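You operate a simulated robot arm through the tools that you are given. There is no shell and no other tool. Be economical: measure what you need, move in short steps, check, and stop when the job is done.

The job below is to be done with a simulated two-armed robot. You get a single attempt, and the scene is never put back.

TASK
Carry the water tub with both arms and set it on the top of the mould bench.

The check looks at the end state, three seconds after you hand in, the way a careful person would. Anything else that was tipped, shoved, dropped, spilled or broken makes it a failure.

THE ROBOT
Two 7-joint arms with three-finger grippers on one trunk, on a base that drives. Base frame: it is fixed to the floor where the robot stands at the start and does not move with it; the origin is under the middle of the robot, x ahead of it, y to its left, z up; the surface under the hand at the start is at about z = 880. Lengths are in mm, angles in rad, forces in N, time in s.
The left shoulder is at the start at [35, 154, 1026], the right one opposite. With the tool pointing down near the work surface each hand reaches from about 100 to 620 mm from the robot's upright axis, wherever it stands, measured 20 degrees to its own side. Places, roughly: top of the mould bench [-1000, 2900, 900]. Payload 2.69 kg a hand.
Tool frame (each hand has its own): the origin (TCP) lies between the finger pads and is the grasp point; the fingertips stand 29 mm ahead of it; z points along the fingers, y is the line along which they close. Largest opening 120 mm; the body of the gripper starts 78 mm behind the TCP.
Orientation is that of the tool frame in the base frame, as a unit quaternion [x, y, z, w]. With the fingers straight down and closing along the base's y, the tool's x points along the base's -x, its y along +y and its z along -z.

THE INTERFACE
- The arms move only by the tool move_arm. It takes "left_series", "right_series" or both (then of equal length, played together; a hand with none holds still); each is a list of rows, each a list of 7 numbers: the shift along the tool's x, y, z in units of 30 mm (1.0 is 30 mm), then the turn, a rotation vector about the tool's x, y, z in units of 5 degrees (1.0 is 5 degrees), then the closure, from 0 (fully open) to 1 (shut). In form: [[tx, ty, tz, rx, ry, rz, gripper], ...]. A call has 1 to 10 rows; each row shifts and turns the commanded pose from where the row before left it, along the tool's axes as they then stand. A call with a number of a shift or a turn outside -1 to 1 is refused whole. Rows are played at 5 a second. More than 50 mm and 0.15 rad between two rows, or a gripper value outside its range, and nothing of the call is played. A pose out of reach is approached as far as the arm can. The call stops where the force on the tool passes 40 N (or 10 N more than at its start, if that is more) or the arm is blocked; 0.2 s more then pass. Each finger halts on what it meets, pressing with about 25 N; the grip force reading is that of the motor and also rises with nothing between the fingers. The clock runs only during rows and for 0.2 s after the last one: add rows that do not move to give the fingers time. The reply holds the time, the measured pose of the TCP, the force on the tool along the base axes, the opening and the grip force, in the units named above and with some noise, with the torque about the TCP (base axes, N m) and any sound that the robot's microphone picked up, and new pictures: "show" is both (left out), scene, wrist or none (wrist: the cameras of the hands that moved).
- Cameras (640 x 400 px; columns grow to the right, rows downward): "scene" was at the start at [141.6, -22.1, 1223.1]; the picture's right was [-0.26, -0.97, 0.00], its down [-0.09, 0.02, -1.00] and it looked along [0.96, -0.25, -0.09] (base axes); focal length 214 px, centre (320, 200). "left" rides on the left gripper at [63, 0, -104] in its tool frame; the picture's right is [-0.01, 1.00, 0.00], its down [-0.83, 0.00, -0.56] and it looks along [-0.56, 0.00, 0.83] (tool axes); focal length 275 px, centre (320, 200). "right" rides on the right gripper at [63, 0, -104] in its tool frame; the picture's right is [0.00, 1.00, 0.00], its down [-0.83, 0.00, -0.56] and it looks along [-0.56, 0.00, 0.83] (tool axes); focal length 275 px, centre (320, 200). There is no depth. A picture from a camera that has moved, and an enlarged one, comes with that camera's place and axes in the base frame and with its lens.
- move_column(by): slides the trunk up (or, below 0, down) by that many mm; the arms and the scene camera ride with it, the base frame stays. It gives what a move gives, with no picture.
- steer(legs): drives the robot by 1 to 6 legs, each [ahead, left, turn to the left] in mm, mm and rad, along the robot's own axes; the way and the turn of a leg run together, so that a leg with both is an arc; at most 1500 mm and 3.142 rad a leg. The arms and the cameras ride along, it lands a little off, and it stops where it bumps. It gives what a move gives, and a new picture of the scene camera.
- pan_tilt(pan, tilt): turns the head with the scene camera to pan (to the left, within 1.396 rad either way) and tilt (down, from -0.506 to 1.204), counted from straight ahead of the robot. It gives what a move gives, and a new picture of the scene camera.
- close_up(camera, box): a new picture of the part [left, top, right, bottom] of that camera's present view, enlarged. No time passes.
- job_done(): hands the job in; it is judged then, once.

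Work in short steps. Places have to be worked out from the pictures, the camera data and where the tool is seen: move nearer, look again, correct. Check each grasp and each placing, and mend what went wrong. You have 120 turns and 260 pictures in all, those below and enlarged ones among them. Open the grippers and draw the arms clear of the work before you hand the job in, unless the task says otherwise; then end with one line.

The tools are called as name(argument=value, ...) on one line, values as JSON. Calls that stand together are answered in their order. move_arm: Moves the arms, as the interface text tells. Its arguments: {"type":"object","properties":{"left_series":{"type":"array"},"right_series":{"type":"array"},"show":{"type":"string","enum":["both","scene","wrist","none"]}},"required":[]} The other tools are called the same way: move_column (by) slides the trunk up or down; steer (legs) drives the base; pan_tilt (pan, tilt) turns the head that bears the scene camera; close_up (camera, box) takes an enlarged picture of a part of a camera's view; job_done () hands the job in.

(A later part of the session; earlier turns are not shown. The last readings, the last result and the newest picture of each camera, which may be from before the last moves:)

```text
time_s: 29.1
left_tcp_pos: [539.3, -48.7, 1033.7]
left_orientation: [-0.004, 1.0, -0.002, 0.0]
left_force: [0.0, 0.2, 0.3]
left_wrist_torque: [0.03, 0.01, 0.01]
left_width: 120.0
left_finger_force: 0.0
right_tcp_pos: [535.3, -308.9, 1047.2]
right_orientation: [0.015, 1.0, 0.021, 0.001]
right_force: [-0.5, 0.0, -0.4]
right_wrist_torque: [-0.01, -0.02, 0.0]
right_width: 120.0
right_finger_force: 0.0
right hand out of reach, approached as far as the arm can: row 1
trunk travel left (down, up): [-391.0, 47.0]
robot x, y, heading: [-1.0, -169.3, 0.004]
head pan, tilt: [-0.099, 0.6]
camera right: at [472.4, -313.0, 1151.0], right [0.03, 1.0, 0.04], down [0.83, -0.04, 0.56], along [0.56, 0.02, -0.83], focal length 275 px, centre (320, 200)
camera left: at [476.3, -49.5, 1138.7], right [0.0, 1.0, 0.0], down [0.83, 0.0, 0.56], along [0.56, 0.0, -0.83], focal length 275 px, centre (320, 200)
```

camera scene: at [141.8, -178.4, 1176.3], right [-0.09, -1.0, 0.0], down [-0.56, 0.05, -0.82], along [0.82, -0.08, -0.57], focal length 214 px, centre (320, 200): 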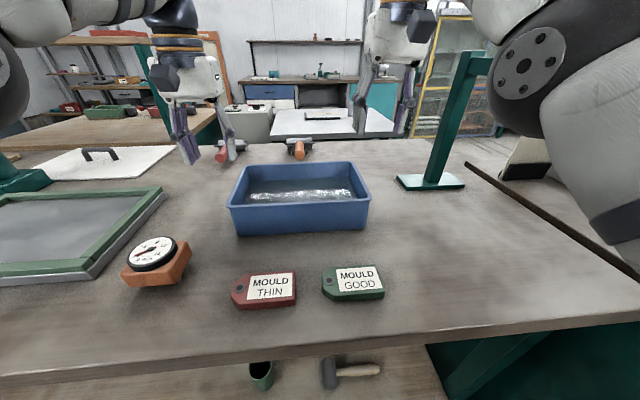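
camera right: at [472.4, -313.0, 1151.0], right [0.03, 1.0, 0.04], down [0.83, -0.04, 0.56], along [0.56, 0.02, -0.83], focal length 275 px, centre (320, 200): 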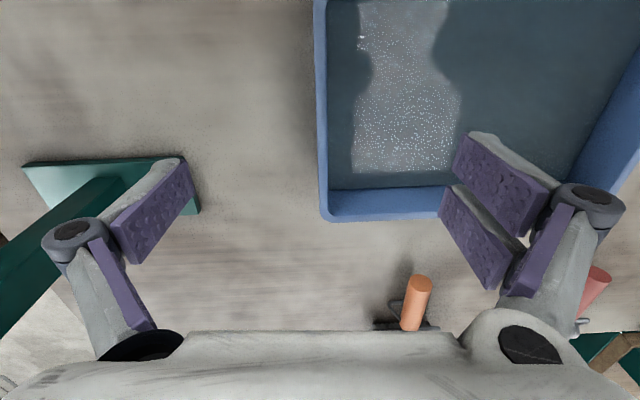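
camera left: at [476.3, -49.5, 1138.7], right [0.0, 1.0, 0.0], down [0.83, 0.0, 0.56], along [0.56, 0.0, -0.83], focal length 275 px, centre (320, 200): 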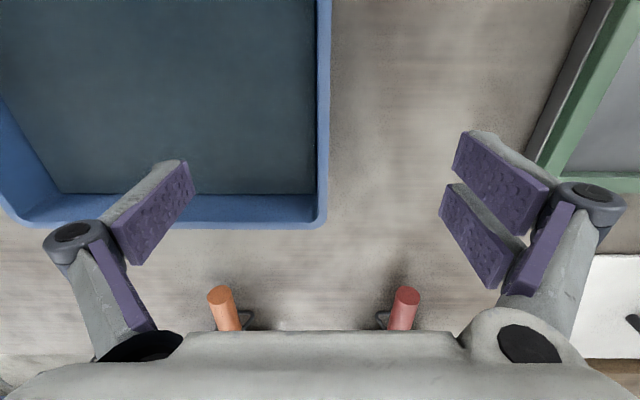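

Aligned. Descending deeper this time (TCP z≈926, fingertips about 897).

move_arm(left_series=[[-0.05, 0.04, 0.718, 0, 0, 0, 0], [0, 0, 0.718, 0, 0, 0, 0], [0, 0, 0.718, 0, 0, 0, 0], [0, 0, 0.718, 0, 0, 0, 0], [0, 0, 0.718, 0, 0, 0, 0], [0, 0, 0, 0, 0, 0, 0]], right_series=[[-0.19, 0.15, 0.806, 0.48, 0.02, -0.34, 0], [0, 0, 0.806, 0, 0, 0, 0], [0, 0, 0.806, 0, 0, 0, 0], [0, 0, 0.806, 0, 0, 0, 0], [0, 0, 0.806, 0, 0, 0, 0], [0, 0, 0, 0, 0, 0, 0]], show="wrist")

```text
time_s: 30.5
left_tcp_pos: [541.2, -47.3, 927.1]
left_orientation: [-0.004, 1.0, -0.001, -0.001]
left_force: [-0.6, 0.2, 0.8]
left_wrist_torque: [0.02, 0.0, 0.05]
left_width: 119.8
left_finger_force: 0.0
right_tcp_pos: [540.2, -305.5, 926.1]
right_orientation: [0.001, 1.0, 0.0, 0.001]
right_force: [0.6, 0.2, 0.5]
right_wrist_torque: [-0.03, 0.06, -0.03]
right_width: 120.0
right_finger_force: 0.0
trunk travel left (down, up): [-391.0, 47.0]
robot x, y, heading: [-2.4, -170.6, 0.005]
head pan, tilt: [-0.099, 0.6]
camera right: at [477.9, -305.9, 1030.1], right [0.0, 1.0, 0.0], down [0.83, 0.0, 0.56], along [0.56, 0.0, -0.83], focal length 275 px, centre (320, 200)
camera left: at [477.9, -48.5, 1032.2], right [0.0, 1.0, 0.0], down [0.83, 0.0, 0.56], along [0.56, 0.0, -0.83], focal length 275 px, centre (320, 200)
```

right: 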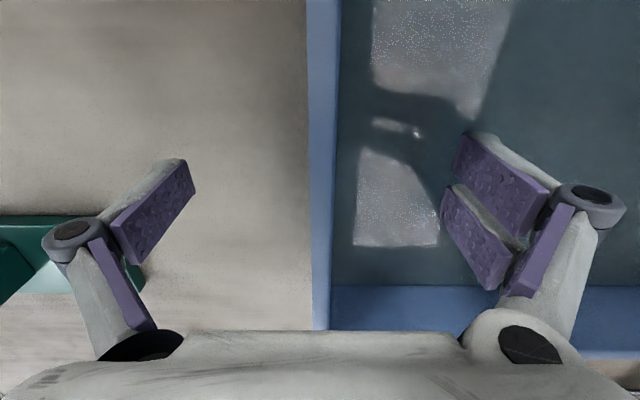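
left: 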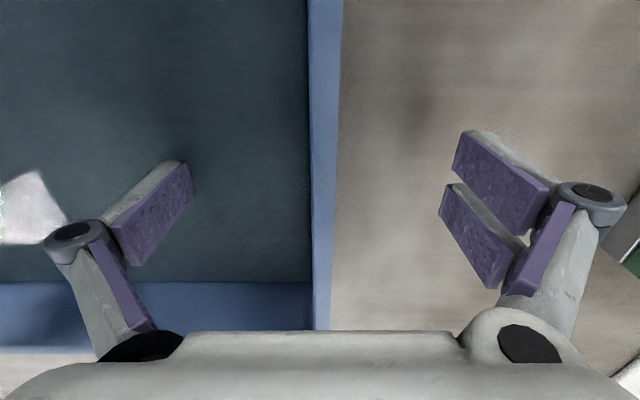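

Centring each hand on its wall's neutral position found before (left −49.8, right −301.3), then closing.

move_arm(left_series=[[0, -0.083, 0, 0, 0, 0, 0.5], [0, 0, 0, 0, 0, 0, 0.7], [0, 0, 0, 0, 0, 0, 0.85], [0, 0, 0, 0, 0, 0, 1], [0, 0, 0, 0, 0, 0, 1], [0, 0, 0, 0, 0, 0, 1], [0, 0, 0, 0, 0, 0, 1]], right_series=[[0, 0.14, 0, 0, 0, 0, 0.5], [0, 0, 0, 0, 0, 0, 0.7], [0, 0, 0, 0, 0, 0, 0.85], [0, 0, 0, 0, 0, 0, 1], [0, 0, 0, 0, 0, 0, 1], [0, 0, 0, 0, 0, 0, 1], [0, 0, 0, 0, 0, 0, 1]], show="none")

move_arm(left_series=[[0, 0, -0.1, 0, 0, 0, 1], [0, 0, 0, 0, 0, 0, 1]], right_series=[[0, 0, -0.1, 0, 0, 0, 1], [0, 0, 0, 0, 0, 0, 1]], show="none")

```text
time_s: 32.1
left_tcp_pos: [540.4, -47.0, 927.8]
left_orientation: [-0.004, 1.0, 0.001, 0.001]
left_force: [-1.9, 25.0, -0.2]
left_wrist_torque: [0.62, 0.14, -0.67]
left_width: 5.9
left_finger_force: 25.3
right_tcp_pos: [539.6, -301.0, 925.1]
right_orientation: [0.0, 1.0, -0.002, 0.0]
right_force: [-0.3, -25.1, -0.6]
right_wrist_torque: [-0.6, 0.23, 0.16]
right_width: 6.0
right_finger_force: 25.3
trunk travel left (down, up): [-391.0, 47.0]
robot x, y, heading: [-0.6, -175.5, 0.01]
head pan, tilt: [-0.099, 0.6]
```

```text
time_s: 32.7
left_tcp_pos: [541.6, -47.9, 928.2]
left_orientation: [-0.003, 1.0, 0.001, -0.001]
left_force: [-1.3, 26.5, -6.5]
left_wrist_torque: [0.64, -0.35, -0.58]
left_width: 6.1
left_finger_force: 24.7
right_tcp_pos: [542.7, -302.0, 928.0]
right_orientation: [0.0, 1.0, -0.002, 0.001]
right_force: [1.7, -26.4, -7.6]
right_wrist_torque: [-0.62, 0.35, 0.19]
right_width: 6.2
right_finger_force: 25.2
trunk travel left (down, up): [-391.0, 47.0]
robot x, y, heading: [-3.6, -171.0, 0.007]
head pan, tilt: [-0.099, 0.6]
```

After a 3 mm lift each hand carries about 7 N. I'll take off the inward push (about 1.5 mm out each) and continue in 3 mm steps to see whether the load rises or saturates.

move_arm(left_series=[[0, 0.05, 0, 0, 0, 0, 1], [0, 0, 0, 0, 0, 0, 1]], right_series=[[0, -0.05, 0, 0, 0, 0, 1], [0, 0, 0, 0, 0, 0, 1]], show="none")

move_arm(left_series=[[0, 0, -0.1, 0, 0, 0, 1], [0, 0, 0, 0, 0, 0, 1]], right_series=[[0, 0, -0.1, 0, 0, 0, 1], [0, 0, 0, 0, 0, 0, 1]], show="none")

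move_arm(left_series=[[0, 0, -0.15, 0, 0, 0, 1], [0, 0, 0, 0, 0, 0, 1]], right_series=[[0, 0, -0.15, 0, 0, 0, 1], [0, 0, 0, 0, 0, 0, 1]], show="wrist")

```text
time_s: 33.3
left_tcp_pos: [542.4, -45.8, 929.5]
left_orientation: [-0.003, 1.0, 0.0, -0.001]
left_force: [-2.4, 19.2, -7.3]
left_wrist_torque: [0.48, -0.11, -0.62]
left_width: 6.1
left_finger_force: 24.8
right_tcp_pos: [541.5, -301.5, 929.6]
right_orientation: [0.001, 1.0, -0.001, 0.0]
right_force: [2.8, -19.7, -6.8]
right_wrist_torque: [-0.47, 0.13, 0.05]
right_width: 6.1
right_finger_force: 25.1
trunk travel left (down, up): [-391.0, 47.0]
robot x, y, heading: [-1.3, -168.5, 0.003]
head pan, tilt: [-0.099, 0.6]
```

```text
time_s: 33.9
left_tcp_pos: [542.4, -48.3, 932.2]
left_orientation: [-0.003, 1.0, -0.002, -0.001]
left_force: [-1.5, 17.9, -7.5]
left_wrist_torque: [0.43, 0.06, -0.54]
left_width: 6.1
left_finger_force: 25.1
right_tcp_pos: [541.0, -302.1, 932.8]
right_orientation: [0.001, 1.0, 0.0, 0.0]
right_force: [1.5, -17.9, -5.9]
right_wrist_torque: [-0.44, -0.05, 0.17]
right_width: 6.1
right_finger_force: 25.0
trunk travel left (down, up): [-391.0, 47.0]
robot x, y, heading: [0.7, -170.3, 0.005]
head pan, tilt: [-0.099, 0.6]
```

```text
time_s: 34.5
left_tcp_pos: [542.6, -47.6, 936.9]
left_orientation: [-0.003, 1.0, -0.001, -0.002]
left_force: [-2.6, 14.7, -6.5]
left_wrist_torque: [0.36, 0.15, -0.68]
left_width: 6.0
left_finger_force: 25.0
right_tcp_pos: [541.8, -301.0, 938.4]
right_orientation: [0.001, 1.0, -0.001, -0.001]
right_force: [2.4, -15.0, -6.7]
right_wrist_torque: [-0.38, -0.1, 0.0]
right_width: 5.9
right_finger_force: 24.4
trunk travel left (down, up): [-391.0, 47.0]
robot x, y, heading: [0.6, -171.2, 0.009]
head pan, tilt: [-0.099, 0.6]
camera right: at [479.6, -303.3, 1041.4], right [0.0, 1.0, 0.0], down [0.83, 0.0, 0.56], along [0.56, 0.0, -0.83], focal length 275 px, centre (320, 200)
camera left: at [479.5, -48.7, 1042.2], right [0.0, 1.0, 0.0], down [0.83, 0.0, 0.55], along [0.56, 0.0, -0.83], focal length 275 px, centre (320, 200)
```

right: 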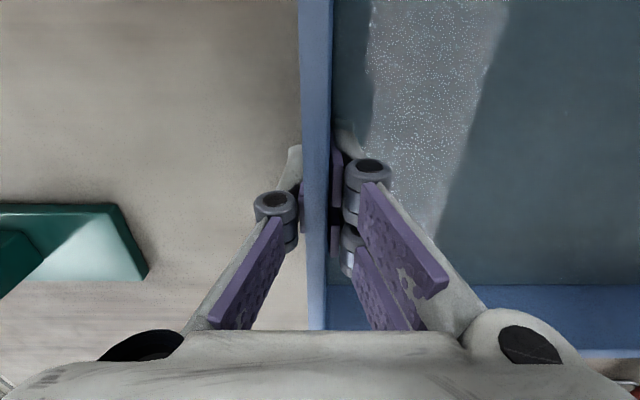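
left: 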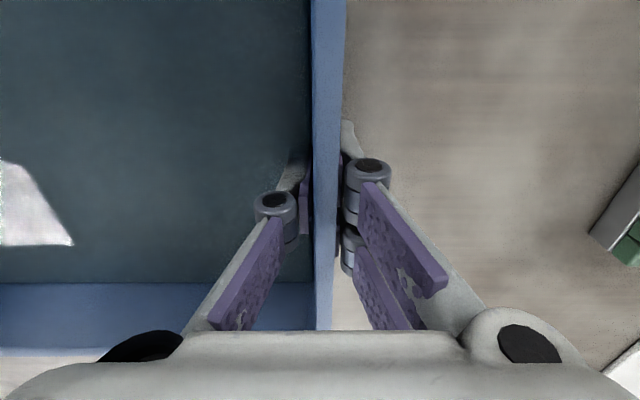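

The rim keeps its place in the wrist views and each hand carries a steady 6.7 N (tub about 1.4 kg), so this deeper grip may be lifting it. Checking in the scene view.

close_up(camera="scene", box=[190, 100, 410, 250])

```text
2.67 times, centred on (300, 175) of scene
camera zoom: at [142.6, -177.9, 1176.2], right [-0.09, -1.0, 0.0], down [-0.56, 0.05, -0.82], along [0.82, -0.08, -0.57], focal length 572 px, centre (373, 267)
```

zoom: 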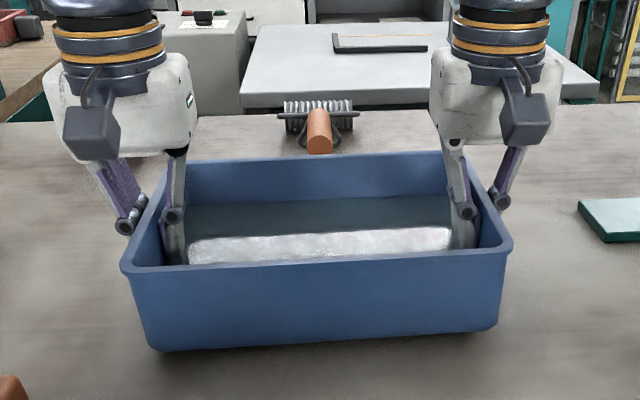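

It is airborne: there's a shadow gap under the tub and the rim is higher. I'll lift further slowly and watch for slip in the wrist views (inner far rim edge now at row ≈285, top edge ≈350).

move_arm(left_series=[[0, 0, -0.12, 0, 0, 0, 1], [0, 0, -0.12, 0, 0, 0, 1], [0, 0, -0.12, 0, 0, 0, 1], [0, 0, -0.12, 0, 0, 0, 1], [0, 0, -0.12, 0, 0, 0, 1], [0, 0, -0.12, 0, 0, 0, 1], [0, 0, 0, 0, 0, 0, 1]], right_series=[[0, 0, -0.12, 0, 0, 0, 1], [0, 0, -0.12, 0, 0, 0, 1], [0, 0, -0.12, 0, 0, 0, 1], [0, 0, -0.12, 0, 0, 0, 1], [0, 0, -0.12, 0, 0, 0, 1], [0, 0, -0.12, 0, 0, 0, 1], [0, 0, 0, 0, 0, 0, 1]])

```text
time_s: 36.1
left_tcp_pos: [543.7, -47.0, 958.6]
left_orientation: [-0.004, 1.0, 0.0, -0.002]
left_force: [-2.1, 12.0, -7.9]
left_wrist_torque: [0.24, 0.12, -0.7]
left_width: 6.1
left_finger_force: 25.2
right_tcp_pos: [540.9, -301.3, 958.9]
right_orientation: [0.0, 1.0, 0.0, 0.0]
right_force: [2.9, -10.8, -6.9]
right_wrist_torque: [-0.25, -0.14, -0.06]
right_width: 6.3
right_finger_force: 25.2
trunk travel left (down, up): [-391.0, 47.0]
robot x, y, heading: [0.6, -169.4, 0.007]
head pan, tilt: [-0.099, 0.6]
camera scene: at [142.6, -178.0, 1176.2], right [-0.09, -1.0, 0.0], down [-0.56, 0.05, -0.82], along [0.82, -0.08, -0.57], focal length 214 px, centre (320, 200)
camera right: at [479.7, -303.2, 1062.9], right [0.0, 1.0, 0.0], down [0.83, 0.0, 0.56], along [0.56, 0.0, -0.83], focal length 275 px, centre (320, 200)
camera left: at [479.8, -48.5, 1063.3], right [0.0, 1.0, 0.0], down [0.83, 0.0, 0.55], along [0.56, 0.0, -0.83], focal length 275 px, centre (320, 200)
```

scene: 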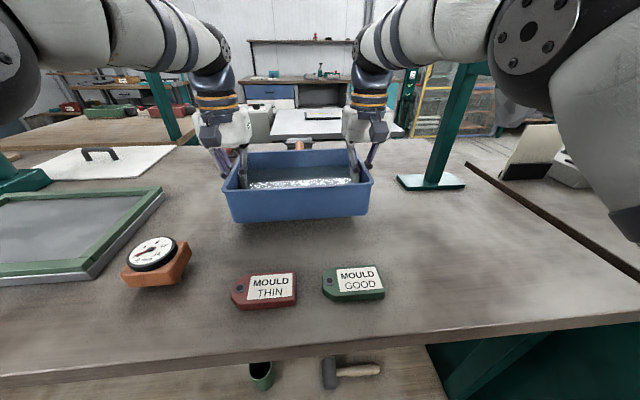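
right: 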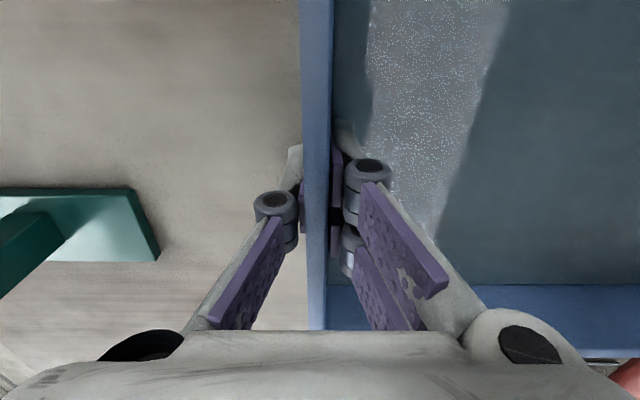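
left: 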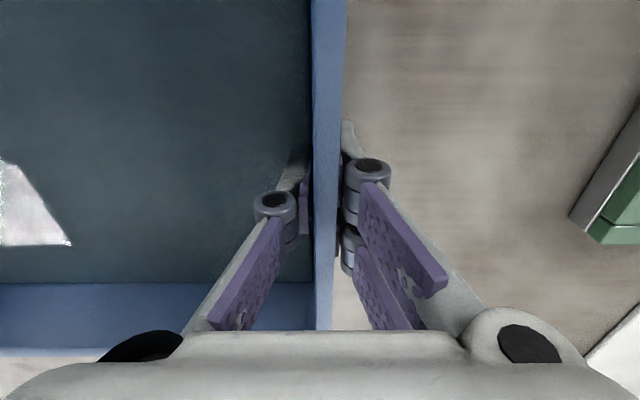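

It's held firmly and level, with no slip. Lifting another 60 mm smoothly.

move_arm(left_series=[[0, 0, -0.15, 0, 0, 0, 1], [0, 0, -0.2, 0, 0, 0, 1], [0, 0, -0.22, 0, 0, 0, 1], [0, 0, -0.22, 0, 0, 0, 1], [0, 0, -0.22, 0, 0, 0, 1], [0, 0, -0.22, 0, 0, 0, 1], [0, 0, -0.22, 0, 0, 0, 1], [0, 0, -0.22, 0, 0, 0, 1], [0, 0, -0.2, 0, 0, 0, 1], [0, 0, -0.15, 0, 0, 0, 1]], right_series=[[0, 0, -0.15, 0, 0, 0, 1], [0, 0, -0.2, 0, 0, 0, 1], [0, 0, -0.22, 0, 0, 0, 1], [0, 0, -0.22, 0, 0, 0, 1], [0, 0, -0.22, 0, 0, 0, 1], [0, 0, -0.22, 0, 0, 0, 1], [0, 0, -0.22, 0, 0, 0, 1], [0, 0, -0.22, 0, 0, 0, 1], [0, 0, -0.2, 0, 0, 0, 1], [0, 0, -0.15, 0, 0, 0, 1]])

```text
time_s: 38.3
left_tcp_pos: [543.2, -47.0, 1019.2]
left_orientation: [-0.003, 1.0, -0.001, 0.0]
left_force: [-3.2, 2.9, -6.6]
left_wrist_torque: [0.08, 0.31, -0.62]
left_width: 6.1
left_finger_force: 25.0
right_tcp_pos: [541.6, -303.1, 1019.4]
right_orientation: [-0.001, 1.0, 0.0, 0.0]
right_force: [3.3, -2.9, -6.0]
right_wrist_torque: [-0.09, -0.28, -0.09]
right_width: 6.1
right_finger_force: 25.2
trunk travel left (down, up): [-391.0, 47.0]
robot x, y, heading: [2.5, -169.8, 0.007]
head pan, tilt: [-0.099, 0.6]
camera scene: at [142.5, -178.0, 1176.2], right [-0.09, -1.0, 0.0], down [-0.56, 0.05, -0.82], along [0.82, -0.08, -0.57], focal length 214 px, centre (320, 200)
camera right: at [479.7, -303.8, 1124.2], right [0.0, 1.0, 0.0], down [0.83, 0.0, 0.56], along [0.56, 0.0, -0.83], focal length 275 px, centre (320, 200)
camera left: at [479.8, -49.0, 1124.7], right [0.0, 1.0, 0.0], down [0.83, 0.0, 0.56], along [0.56, 0.0, -0.83], focal length 275 px, centre (320, 200)
```

scene: 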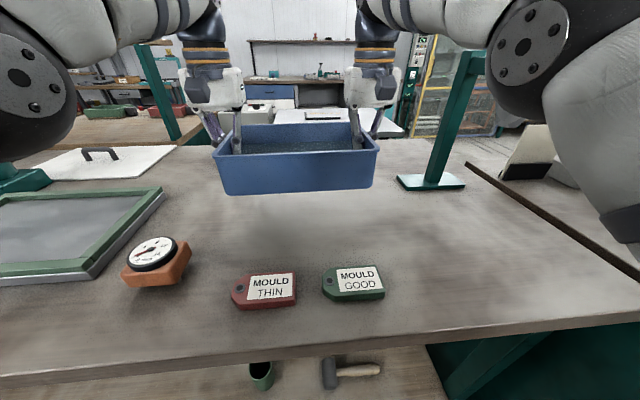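
right: 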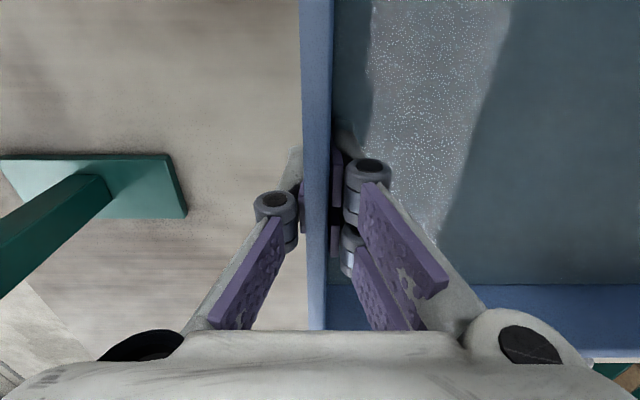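
left: 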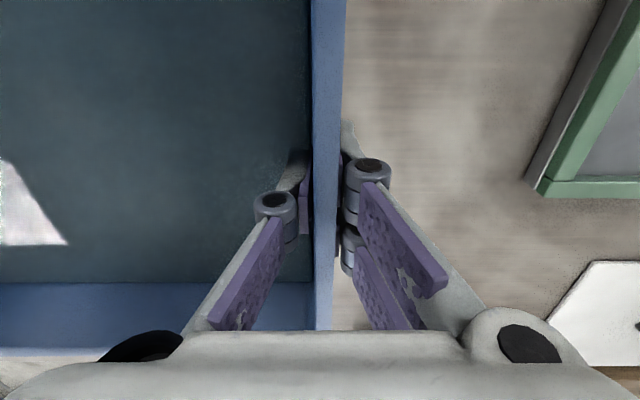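

Forces are balanced, at about 6.5 N per hand. Now backing straight away from the bench by 200 mm, then checking the grip.

steer(legs=[[-200, 0, 0]])

```text
time_s: 39.9
left_tcp_pos: [339.7, -48.0, 1020.2]
left_orientation: [-0.004, 1.0, -0.002, 0.0]
left_force: [-3.2, -0.5, -7.0]
left_wrist_torque: [-0.01, -0.04, -0.63]
left_width: 6.1
left_finger_force: 25.2
right_tcp_pos: [339.9, -303.2, 1018.8]
right_orientation: [0.0, 1.0, 0.0, 0.001]
right_force: [1.3, 0.0, -6.8]
right_wrist_torque: [0.0, -0.01, -0.12]
right_width: 5.6
right_finger_force: 25.6
trunk travel left (down, up): [-391.0, 47.0]
robot x, y, heading: [-199.4, -175.2, 0.006]
head pan, tilt: [-0.099, 0.6]
camera scene: at [-60.0, -179.3, 1176.3], right [-0.09, -1.0, 0.0], down [-0.56, 0.05, -0.82], along [0.82, -0.08, -0.57], focal length 214 px, centre (320, 200)
```

scene: 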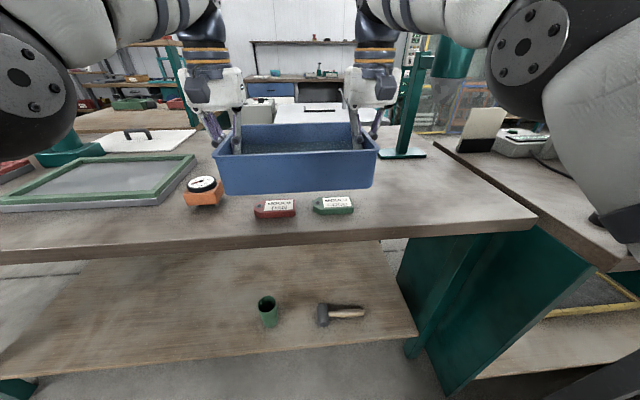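

Driving works well and the grip is unchanged. Backing a further 350 mm.

steer(legs=[[-350, 0, 0]])

pan_tilt(pan=1.35, tilt=0.2)

```text
time_s: 42.2
left_tcp_pos: [-7.8, -47.8, 1018.5]
left_orientation: [-0.009, 1.0, -0.001, -0.001]
left_force: [-2.7, -0.2, -6.5]
left_wrist_torque: [0.01, 0.13, -0.59]
left_width: 6.0
left_finger_force: 24.9
right_tcp_pos: [-3.7, -301.8, 1019.6]
right_orientation: [-0.005, 1.0, -0.001, 0.0]
right_force: [2.3, 0.9, -6.4]
right_wrist_torque: [-0.04, -0.11, -0.03]
right_width: 5.9
right_finger_force: 25.0
trunk travel left (down, up): [-391.0, 47.0]
robot x, y, heading: [-545.0, -173.4, 0.021]
head pan, tilt: [-0.099, 0.6]
camera scene: at [-406.2, -182.3, 1176.3], right [-0.08, -1.0, 0.0], down [-0.56, 0.05, -0.82], along [0.82, -0.07, -0.57], focal length 214 px, centre (320, 200)
```

scene: 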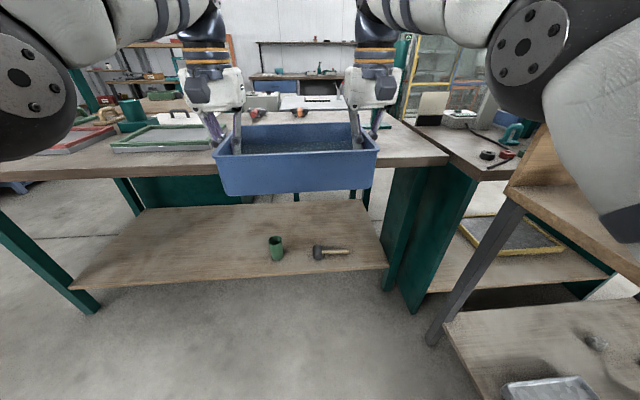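

```text
time_s: 43.7
left_tcp_pos: [-6.7, -47.8, 1019.4]
left_orientation: [-0.009, 1.0, -0.001, 0.0]
left_force: [-2.2, 0.3, -5.9]
left_wrist_torque: [0.0, -0.04, -0.6]
left_width: 5.9
left_finger_force: 25.1
right_tcp_pos: [-4.5, -301.9, 1019.2]
right_orientation: [-0.005, 1.0, -0.001, 0.0]
right_force: [2.1, 0.2, -6.6]
right_wrist_torque: [0.0, 0.09, 0.02]
right_width: 6.0
right_finger_force: 25.1
trunk travel left (down, up): [-391.0, 47.0]
robot x, y, heading: [-547.1, -179.3, 0.014]
head pan, tilt: [1.349, 0.201]
camera scene: at [-474.8, -83.8, 1213.0], right [0.98, -0.2, 0.0], down [-0.04, -0.2, -0.98], along [0.2, 0.96, -0.2], focal length 214 px, centre (320, 200)
```

scene: 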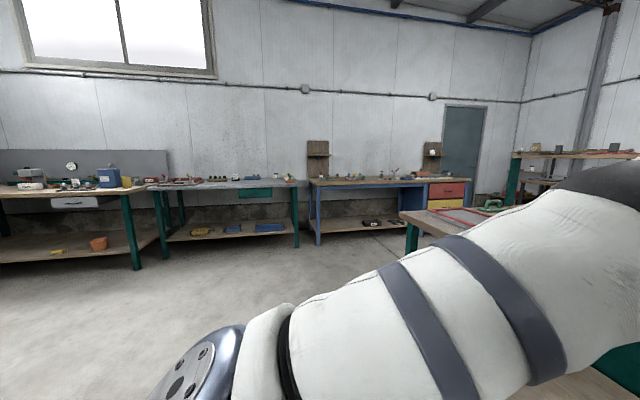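

The floor is clear. The middle bench along the far wall matches the given place (−1000, 2900). I'll look closely at it to find free room on top.

close_up(camera="scene", box=[140, 130, 320, 260])

```text
3.08 times, centred on (230, 195) of scene
camera zoom: at [-474.8, -83.8, 1213.0], right [0.98, -0.2, 0.0], down [-0.04, -0.2, -0.98], along [0.2, 0.96, -0.2], focal length 660 px, centre (597, 215)
```

zoom: 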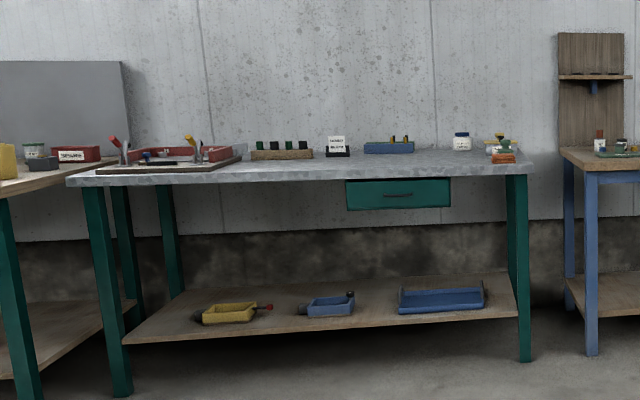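

There is free space at the front middle of the bench, above the drawer. Turning left 90° in two legs.

steer(legs=[[0, 0, 0.78], [0, 0, 0.777]])

pan_tilt(pan=0.0, tilt=0.3)

```text
time_s: 48.2
left_tcp_pos: [-670.3, 364.7, 1019.4]
left_orientation: [0.709, -0.705, 0.001, -0.001]
left_force: [0.6, -2.0, -7.0]
left_wrist_torque: [0.19, -0.02, -0.6]
left_width: 5.8
left_finger_force: 24.5
right_tcp_pos: [-415.1, 362.2, 1021.1]
right_orientation: [-0.706, 0.708, 0.0, 0.0]
right_force: [-0.1, 2.8, -7.0]
right_wrist_torque: [-0.24, -0.04, -0.03]
right_width: 6.2
right_finger_force: 25.0
trunk travel left (down, up): [-391.0, 47.0]
robot x, y, heading: [-548.1, -178.9, 1.578]
head pan, tilt: [1.349, 0.201]
camera scene: at [-639.0, -102.0, 1213.0], right [0.22, 0.98, 0.0], down [0.19, -0.04, -0.98], along [-0.96, 0.21, -0.2], focal length 214 px, centre (320, 200)
```

scene: 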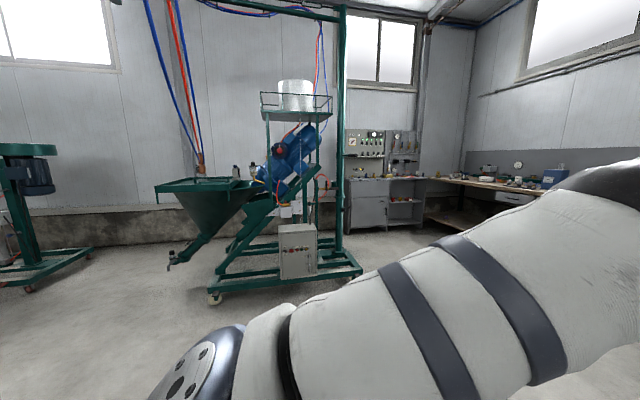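

```text
time_s: 49.7
left_tcp_pos: [-670.3, 363.9, 1019.8]
left_orientation: [0.709, -0.705, 0.001, -0.001]
left_force: [0.2, -2.4, -6.7]
left_wrist_torque: [0.07, 0.01, -0.55]
left_width: 5.9
left_finger_force: 25.4
right_tcp_pos: [-414.9, 362.7, 1019.3]
right_orientation: [-0.706, 0.708, 0.0, 0.0]
right_force: [0.2, 2.3, -6.4]
right_wrist_torque: [-0.07, -0.04, 0.04]
right_width: 6.1
right_finger_force: 24.8
trunk travel left (down, up): [-391.0, 47.0]
robot x, y, heading: [-547.1, -175.9, 1.577]
head pan, tilt: [0.0, 0.3]
camera scene: at [-548.4, -28.7, 1203.7], right [1.0, 0.01, 0.0], down [0.0, -0.3, -0.95], along [0.0, 0.95, -0.3], focal length 214 px, centre (320, 200)
```

scene: 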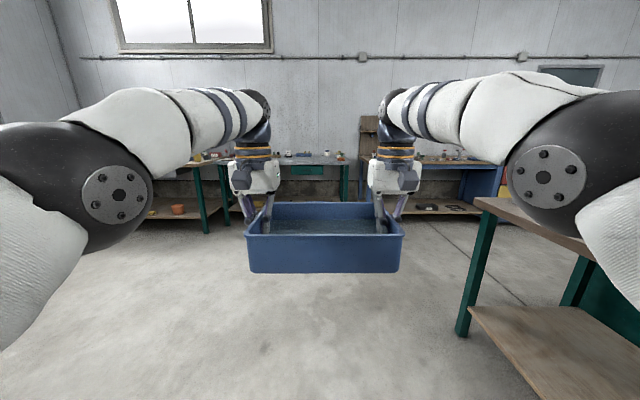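

The grip is steady. I'll drive diagonally towards the free section at x≈−850 and stop well short for a better look.

steer(legs=[[1000, 300, 0], [450, 0, 0]])

```text
time_s: 57.4
left_tcp_pos: [-980.6, 1813.5, 1018.3]
left_orientation: [0.71, -0.704, 0.001, -0.001]
left_force: [-0.6, -1.7, -7.5]
left_wrist_torque: [-0.01, 0.0, -0.53]
left_width: 6.1
left_finger_force: 24.7
right_tcp_pos: [-726.6, 1813.5, 1018.9]
right_orientation: [0.708, -0.707, -0.001, 0.0]
right_force: [0.9, 1.9, -7.9]
right_wrist_torque: [-0.05, -0.04, 0.01]
right_width: 6.0
right_finger_force: 25.1
trunk travel left (down, up): [-391.0, 47.0]
robot x, y, heading: [-853.1, 1272.3, 1.577]
head pan, tilt: [0.0, 0.3]
camera scene: at [-857.6, 1421.4, 1203.7], right [1.0, 0.01, 0.0], down [0.0, -0.3, -0.95], along [-0.01, 0.95, -0.3], focal length 214 px, centre (320, 200)
```

scene: 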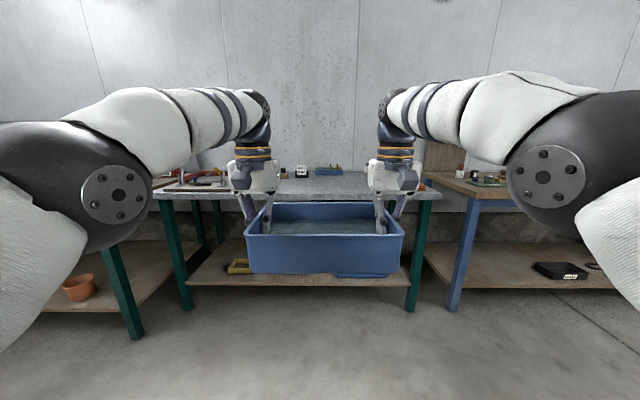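

The bench top runs x≈−1715…−245 with its front edge at about y 2470. Enlarging to see the free area of the top.

close_up(camera="scene", box=[140, 140, 450, 290])

pan_tilt(pan=0.0, tilt=0.45)

```text
2.06 times, centred on (295, 215) of scene
camera zoom: at [-857.6, 1421.4, 1203.7], right [1.0, 0.01, 0.0], down [0.0, -0.3, -0.95], along [-0.01, 0.95, -0.3], focal length 443 px, centre (372, 169)
```

zoom: 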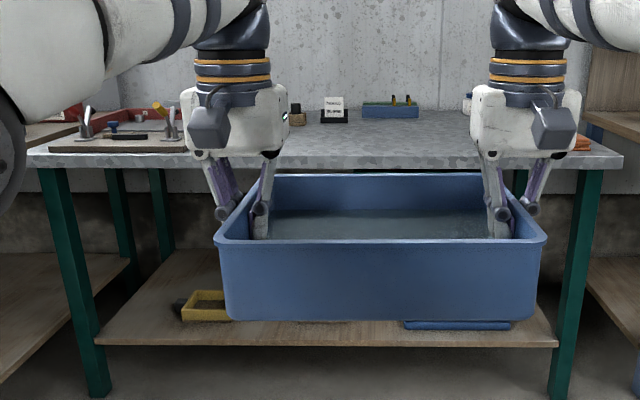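

```text
time_s: 58.1
left_tcp_pos: [-981.9, 1812.9, 1019.1]
left_orientation: [0.71, -0.704, 0.001, -0.001]
left_force: [0.5, -1.4, -6.8]
left_wrist_torque: [0.2, 0.02, -0.55]
left_width: 6.0
left_finger_force: 25.2
right_tcp_pos: [-725.9, 1812.8, 1019.9]
right_orientation: [0.708, -0.707, 0.0, -0.001]
right_force: [0.4, 1.7, -6.7]
right_wrist_torque: [-0.25, -0.05, 0.04]
right_width: 6.0
right_finger_force: 25.1
trunk travel left (down, up): [-391.0, 47.0]
robot x, y, heading: [-853.2, 1271.5, 1.582]
head pan, tilt: [0.0, 0.45]
camera scene: at [-857.6, 1419.5, 1189.8], right [1.0, 0.01, 0.0], down [0.0, -0.44, -0.9], along [-0.01, 0.9, -0.44], focal length 214 px, centre (320, 200)
```

scene: 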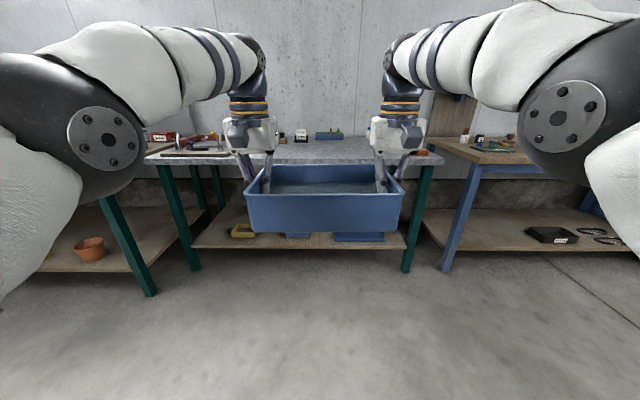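

The central top is clear from front edge (y≈2550) back to about 2900. Driving 600 mm forward, which keeps the tub just before the edge, then measuring with the wrist cameras.

steer(legs=[[600, 0, 0]])

move_arm(left_series=[[0, 0, 0, 0, 0, 0, 1]], right_series=[[0, 0, 0, 0, 0, 0, 1]], show="wrist")

```text
time_s: 61.5
left_tcp_pos: [-980.8, 2418.9, 1019.8]
left_orientation: [0.707, -0.707, 0.001, -0.001]
left_force: [-0.1, -1.2, -6.9]
left_wrist_torque: [-0.14, 0.05, -0.57]
left_width: 6.2
left_finger_force: 24.4
right_tcp_pos: [-727.0, 2417.3, 1019.4]
right_orientation: [-0.706, 0.708, 0.0, 0.0]
right_force: [0.2, 2.9, -6.7]
right_wrist_torque: [0.13, 0.02, 0.04]
right_width: 6.1
right_finger_force: 24.8
trunk travel left (down, up): [-391.0, 47.0]
robot x, y, heading: [-861.0, 1879.8, 1.573]
head pan, tilt: [0.0, 0.45]
camera scene: at [-860.2, 2024.0, 1189.7], right [1.0, 0.0, 0.0], down [0.0, -0.44, -0.9], along [0.0, 0.9, -0.44], focal length 214 px, centre (320, 200)
```

scene: 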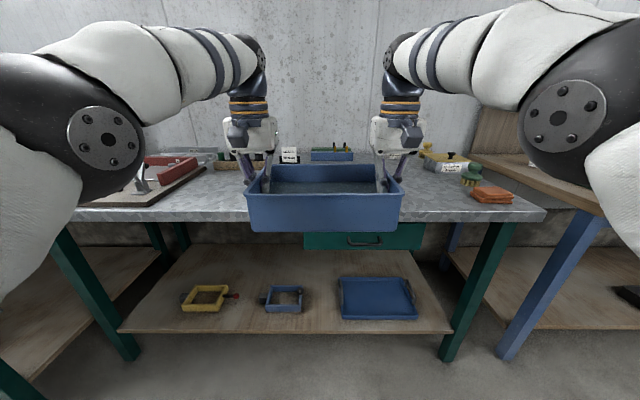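

```text
time_s: 61.9
left_tcp_pos: [-981.6, 2418.5, 1019.4]
left_orientation: [0.708, -0.707, 0.002, 0.0]
left_force: [-0.6, -1.6, -5.9]
left_wrist_torque: [0.25, -0.02, -0.51]
left_width: 6.1
left_finger_force: 25.2
right_tcp_pos: [-726.2, 2416.5, 1019.2]
right_orientation: [-0.705, 0.709, -0.001, -0.001]
right_force: [0.5, 1.1, -6.1]
right_wrist_torque: [-0.26, -0.04, 0.01]
right_width: 6.1
right_finger_force: 25.0
trunk travel left (down, up): [-391.0, 47.0]
robot x, y, heading: [-858.3, 1874.6, 1.567]
head pan, tilt: [0.0, 0.45]
camera right: at [-725.4, 2353.1, 1123.5], right [-1.0, 0.0, 0.0], down [0.0, 0.83, 0.56], along [0.0, 0.56, -0.83], focal length 275 px, centre (320, 200)
camera left: at [-982.1, 2354.5, 1124.2], right [-1.0, 0.0, 0.0], down [0.0, 0.83, 0.55], along [0.0, 0.55, -0.83], focal length 275 px, centre (320, 200)
```

right: 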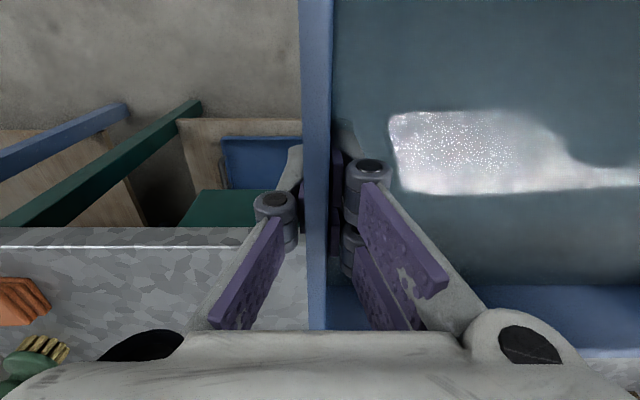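
left: 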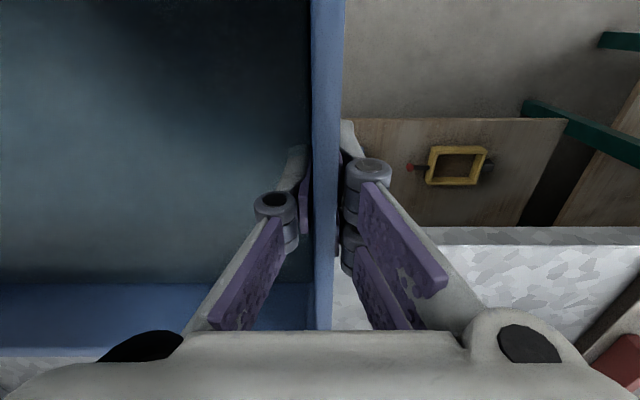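

The front edge is at y≈2567, with free space beyond it. Driving 300 mm forward puts the tub at y≈2635–2800, x≈−854.

steer(legs=[[300, 0, 0]])

move_arm(left_series=[[0, 0, 0, 0, 0, 0, 1]], right_series=[[0, 0, 0, 0, 0, 0, 1]], show="wrist")

```text
time_s: 64.0
left_tcp_pos: [-983.2, 2712.6, 1019.1]
left_orientation: [0.709, -0.705, 0.001, 0.0]
left_force: [0.4, -1.9, -6.6]
left_wrist_torque: [-0.11, 0.0, -0.5]
left_width: 6.1
left_finger_force: 25.3
right_tcp_pos: [-728.1, 2711.8, 1019.4]
right_orientation: [-0.706, 0.708, 0.0, 0.0]
right_force: [0.2, 2.0, -6.9]
right_wrist_torque: [0.05, -0.03, 0.09]
right_width: 6.2
right_finger_force: 24.6
trunk travel left (down, up): [-391.0, 47.0]
robot x, y, heading: [-862.1, 2169.2, 1.581]
head pan, tilt: [0.0, 0.45]
camera scene: at [-861.7, 2317.3, 1189.7], right [1.0, 0.01, 0.0], down [0.0, -0.44, -0.9], along [0.0, 0.9, -0.44], focal length 214 px, centre (320, 200)
```

scene: 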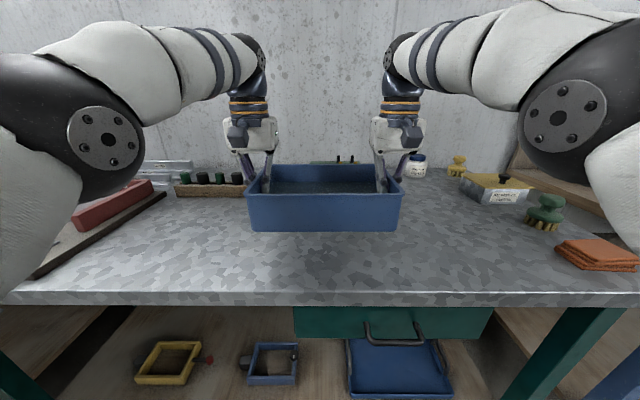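

```text
time_s: 64.4
left_tcp_pos: [-983.5, 2710.9, 1019.3]
left_orientation: [0.709, -0.705, 0.002, 0.001]
left_force: [-0.2, -2.4, -7.3]
left_wrist_torque: [0.24, -0.02, -0.51]
left_width: 5.8
left_finger_force: 25.2
right_tcp_pos: [-727.6, 2711.1, 1019.8]
right_orientation: [-0.707, 0.708, 0.0, -0.001]
right_force: [-0.2, 1.2, -7.2]
right_wrist_torque: [-0.23, -0.03, 0.14]
right_width: 5.9
right_finger_force: 24.7
trunk travel left (down, up): [-391.0, 47.0]
robot x, y, heading: [-858.6, 2168.5, 1.575]
head pan, tilt: [0.0, 0.45]
camera right: at [-727.7, 2646.5, 1123.5], right [-1.0, 0.0, 0.0], down [0.0, 0.83, 0.56], along [0.0, 0.56, -0.83], focal length 275 px, centre (320, 200)
camera left: at [-984.3, 2647.3, 1124.2], right [-1.0, 0.0, 0.0], down [0.0, 0.83, 0.55], along [0.0, 0.55, -0.83], focal length 275 px, centre (320, 200)
```

right: 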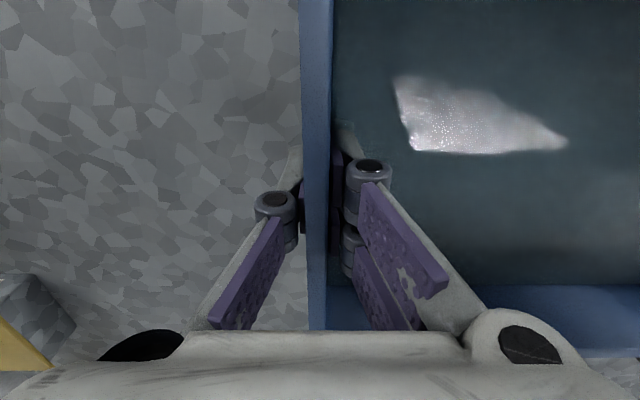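
left: 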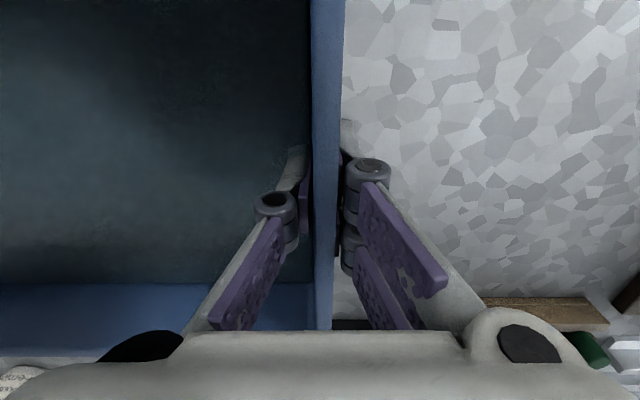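

All clear under the tub; items at the back start around y 2900. Lowering 60 mm smoothly, with about 73 mm expected to contact.

move_arm(left_series=[[0, 0, 0.15, 0, 0, 0, 1], [0, 0, 0.2, 0, 0, 0, 1], [0, 0, 0.22, 0, 0, 0, 1], [0, 0, 0.22, 0, 0, 0, 1], [0, 0, 0.22, 0, 0, 0, 1], [0, 0, 0.22, 0, 0, 0, 1], [0, 0, 0.22, 0, 0, 0, 1], [0, 0, 0.22, 0, 0, 0, 1], [0, 0, 0.18, 0, 0, 0, 1], [0, 0, 0.12, 0, 0, 0, 1]], right_series=[[0, 0, 0.15, 0, 0, 0, 1], [0, 0, 0.2, 0, 0, 0, 1], [0, 0, 0.22, 0, 0, 0, 1], [0, 0, 0.22, 0, 0, 0, 1], [0, 0, 0.22, 0, 0, 0, 1], [0, 0, 0.22, 0, 0, 0, 1], [0, 0, 0.22, 0, 0, 0, 1], [0, 0, 0.22, 0, 0, 0, 1], [0, 0, 0.18, 0, 0, 0, 1], [0, 0, 0.12, 0, 0, 0, 1]], show="scene")

```text
time_s: 66.6
left_tcp_pos: [-984.5, 2713.0, 959.4]
left_orientation: [0.709, -0.706, 0.001, 0.0]
left_force: [-4.3, -2.3, -7.5]
left_wrist_torque: [-0.07, 0.11, -0.6]
left_width: 6.1
left_finger_force: 25.0
right_tcp_pos: [-729.2, 2710.0, 959.5]
right_orientation: [-0.706, 0.708, 0.0, 0.0]
right_force: [5.3, 2.6, -6.3]
right_wrist_torque: [0.06, -0.15, -0.01]
right_width: 5.9
right_finger_force: 25.2
trunk travel left (down, up): [-391.0, 47.0]
robot x, y, heading: [-860.5, 2169.3, 1.572]
head pan, tilt: [0.0, 0.45]
camera scene: at [-861.7, 2316.9, 1189.8], right [1.0, 0.01, 0.0], down [0.0, -0.44, -0.9], along [0.0, 0.9, -0.44], focal length 214 px, centre (320, 200)
```

scene: 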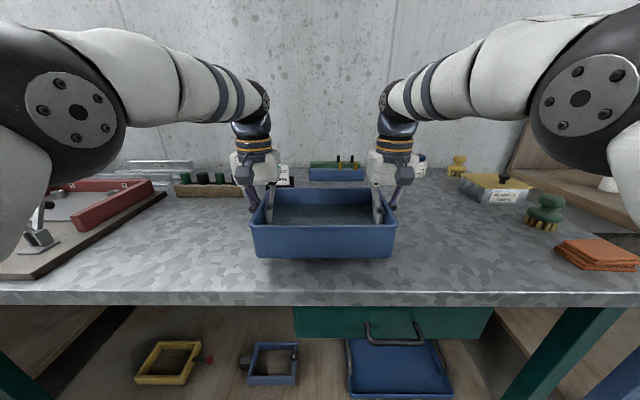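

The tub is still fully carried. Lowering in 1.5 mm rows towards contact.

move_arm(left_series=[[0, 0, 0.06, 0, 0, 0, 1], [0, 0, 0.06, 0, 0, 0, 1], [0, 0, 0.06, 0, 0, 0, 1], [0, 0, 0.06, 0, 0, 0, 1], [0, 0, 0.06, 0, 0, 0, 1], [0, 0, 0.06, 0, 0, 0, 1]], right_series=[[0, 0, 0.06, 0, 0, 0, 1], [0, 0, 0.06, 0, 0, 0, 1], [0, 0, 0.06, 0, 0, 0, 1], [0, 0, 0.06, 0, 0, 0, 1], [0, 0, 0.06, 0, 0, 0, 1], [0, 0, 0.06, 0, 0, 0, 1]], show="none")

```text
time_s: 68.0
left_tcp_pos: [-983.3, 2711.9, 949.0]
left_orientation: [0.709, -0.706, 0.001, 0.0]
left_force: [-3.4, -3.1, -7.0]
left_wrist_torque: [0.04, 0.06, -0.68]
left_width: 5.6
left_finger_force: 25.1
right_tcp_pos: [-729.1, 2709.8, 949.8]
right_orientation: [-0.705, 0.709, 0.0, 0.0]
right_force: [3.5, 3.3, -7.1]
right_wrist_torque: [-0.11, -0.14, -0.19]
right_width: 6.3
right_finger_force: 25.5
trunk travel left (down, up): [-391.0, 47.0]
robot x, y, heading: [-862.4, 2169.5, 1.574]
head pan, tilt: [0.0, 0.45]
```

move_arm(left_series=[[0, 0, 0.05, 0, 0, 0, 1], [0, 0, 0.05, 0, 0, 0, 1], [0, 0, 0, 0, 0, 0, 1]], right_series=[[0, 0, 0.05, 0, 0, 0, 1], [0, 0, 0.05, 0, 0, 0, 1], [0, 0, 0, 0, 0, 0, 1]], show="none")

move_arm(left_series=[[0, 0, 0.04, 0, 0, 0, 1], [0, 0, 0.03, 0, 0, 0, 1], [0, 0, 0, 0, 0, 0, 1]], right_series=[[0, 0, 0.04, 0, 0, 0, 1], [0, 0, 0.03, 0, 0, 0, 1], [0, 0, 0, 0, 0, 0, 1]], show="scene")

```text
time_s: 68.8
left_tcp_pos: [-983.6, 2712.6, 945.7]
left_orientation: [0.709, -0.705, 0.001, 0.0]
left_force: [-5.3, -1.6, -6.0]
left_wrist_torque: [0.02, 0.08, -0.62]
left_width: 6.0
left_finger_force: 24.6
right_tcp_pos: [-729.3, 2710.6, 946.6]
right_orientation: [-0.706, 0.708, 0.0, 0.001]
right_force: [4.9, 2.6, -7.2]
right_wrist_torque: [-0.08, -0.13, -0.06]
right_width: 5.9
right_finger_force: 24.7
trunk travel left (down, up): [-391.0, 47.0]
robot x, y, heading: [-859.5, 2166.7, 1.577]
head pan, tilt: [0.0, 0.45]
```

```text
time_s: 69.6
left_tcp_pos: [-983.5, 2712.7, 944.2]
left_orientation: [0.709, -0.705, 0.002, -0.001]
left_force: [-2.4, -1.8, -6.7]
left_wrist_torque: [-0.01, 0.03, -0.62]
left_width: 6.0
left_finger_force: 25.2
right_tcp_pos: [-728.8, 2710.0, 943.9]
right_orientation: [-0.707, 0.707, 0.001, 0.0]
right_force: [3.0, 3.1, -6.7]
right_wrist_torque: [-0.01, -0.06, -0.15]
right_width: 6.0
right_finger_force: 24.9
trunk travel left (down, up): [-391.0, 47.0]
robot x, y, heading: [-864.7, 2169.3, 1.575]
head pan, tilt: [0.0, 0.45]
camera scene: at [-861.7, 2316.8, 1189.8], right [1.0, 0.01, 0.0], down [0.0, -0.44, -0.9], along [0.0, 0.9, -0.44], focal length 214 px, centre (320, 200)
```

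scene: 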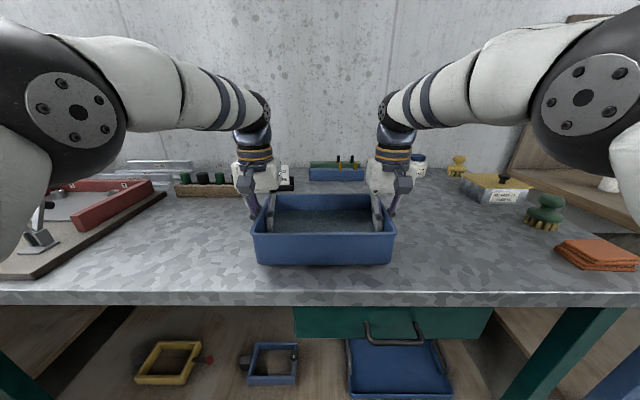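

Still fully airborne, so the top is a little lower than 900. Continuing gently.

move_arm(left_series=[[0, 0, 0.04, 0, 0, 0, 1], [0, 0, 0.04, 0, 0, 0, 1], [0, 0, 0.04, 0, 0, 0, 1], [0, 0, 0.04, 0, 0, 0, 1], [0, 0, 0, 0, 0, 0, 1]], right_series=[[0, 0, 0.04, 0, 0, 0, 1], [0, 0, 0.04, 0, 0, 0, 1], [0, 0, 0.04, 0, 0, 0, 1], [0, 0, 0.04, 0, 0, 0, 1], [0, 0, 0, 0, 0, 0, 1]], show="none")

close_up(camera="scene", box=[230, 170, 420, 290])

```text
time_s: 70.8
left_tcp_pos: [-983.0, 2710.7, 938.7]
left_orientation: [0.709, -0.705, 0.002, -0.001]
left_force: [-0.6, -0.5, -5.9]
left_wrist_torque: [-0.49, 0.01, -0.35]
left_width: 6.0
left_finger_force: 25.5
right_tcp_pos: [-728.8, 2710.3, 939.1]
right_orientation: [-0.706, 0.708, 0.0, 0.001]
right_force: [1.5, 1.3, -7.3]
right_wrist_torque: [0.44, -0.02, 0.36]
right_width: 6.0
right_finger_force: 24.9
trunk travel left (down, up): [-391.0, 47.0]
robot x, y, heading: [-857.9, 2167.9, 1.575]
head pan, tilt: [0.0, 0.45]
```

```text
3.33 times, centred on (325, 230) of scene
camera zoom: at [-861.7, 2316.7, 1189.8], right [1.0, 0.01, 0.0], down [0.0, -0.44, -0.9], along [0.0, 0.9, -0.44], focal length 715 px, centre (303, 100)
```

zoom: 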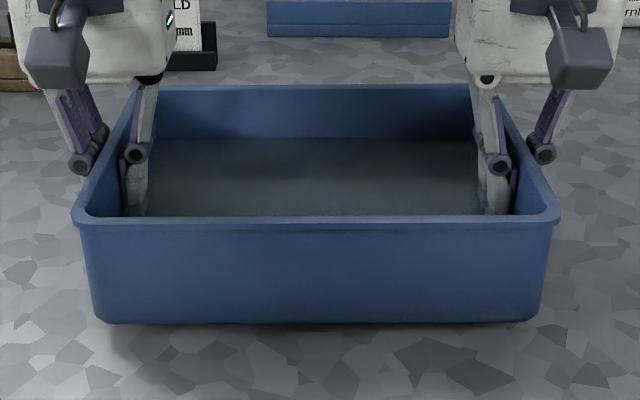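

The wrist torques are changing, so one edge has begun to touch. Continuing 1 mm at a time.

move_arm(left_series=[[0, 0, 0.04, 0, 0, 0, 1], [0, 0, 0.04, 0, 0, 0, 1], [0, 0, 0, 0, 0, 0, 1]], right_series=[[0, 0, 0.04, 0, 0, 0, 1], [0, 0, 0.04, 0, 0, 0, 1], [0, 0, 0, 0, 0, 0, 1]], show="none")

move_arm(left_series=[[0, 0, 0.04, 0, 0, 0, 1], [0, 0, 0.04, 0, 0, 0, 1], [0, 0, 0, 0, 0, 0, 1]], right_series=[[0, 0, 0.04, 0, 0, 0, 1], [0, 0, 0.04, 0, 0, 0, 1], [0, 0, 0, 0, 0, 0, 1]], show="none")

close_up(camera="scene", box=[230, 170, 420, 290])

```text
time_s: 71.6
left_tcp_pos: [-983.6, 2711.4, 937.2]
left_orientation: [0.709, -0.705, 0.002, -0.001]
left_force: [-5.2, -1.7, -5.7]
left_wrist_torque: [0.05, 0.15, -0.5]
left_width: 6.1
left_finger_force: 24.8
right_tcp_pos: [-728.4, 2710.4, 936.7]
right_orientation: [-0.706, 0.708, 0.0, 0.0]
right_force: [4.3, 1.8, -7.3]
right_wrist_torque: [-0.12, -0.14, 0.06]
right_width: 6.2
right_finger_force: 24.9
trunk travel left (down, up): [-391.0, 47.0]
robot x, y, heading: [-862.1, 2170.8, 1.576]
head pan, tilt: [0.0, 0.45]
```

```text
time_s: 72.4
left_tcp_pos: [-984.0, 2711.1, 934.2]
left_orientation: [0.709, -0.705, 0.001, 0.0]
left_force: [-7.0, -0.9, -6.8]
left_wrist_torque: [0.05, 0.16, -0.42]
left_width: 6.2
left_finger_force: 25.1
right_tcp_pos: [-728.9, 2711.3, 934.4]
right_orientation: [-0.707, 0.707, 0.0, 0.001]
right_force: [6.7, 0.3, -7.4]
right_wrist_torque: [-0.08, -0.18, 0.33]
right_width: 6.2
right_finger_force: 24.6
trunk travel left (down, up): [-391.0, 47.0]
robot x, y, heading: [-858.8, 2167.5, 1.577]
head pan, tilt: [0.0, 0.45]
```

```text
3.33 times, centred on (325, 230) of scene
camera zoom: at [-861.7, 2316.8, 1189.8], right [1.0, 0.01, 0.0], down [0.0, -0.44, -0.9], along [0.0, 0.9, -0.44], focal length 715 px, centre (303, 100)
```

zoom: 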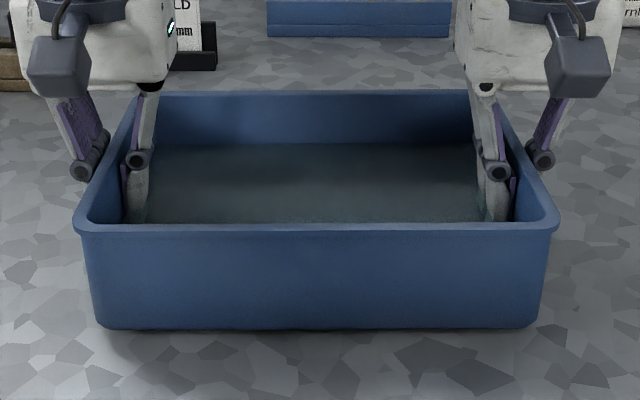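

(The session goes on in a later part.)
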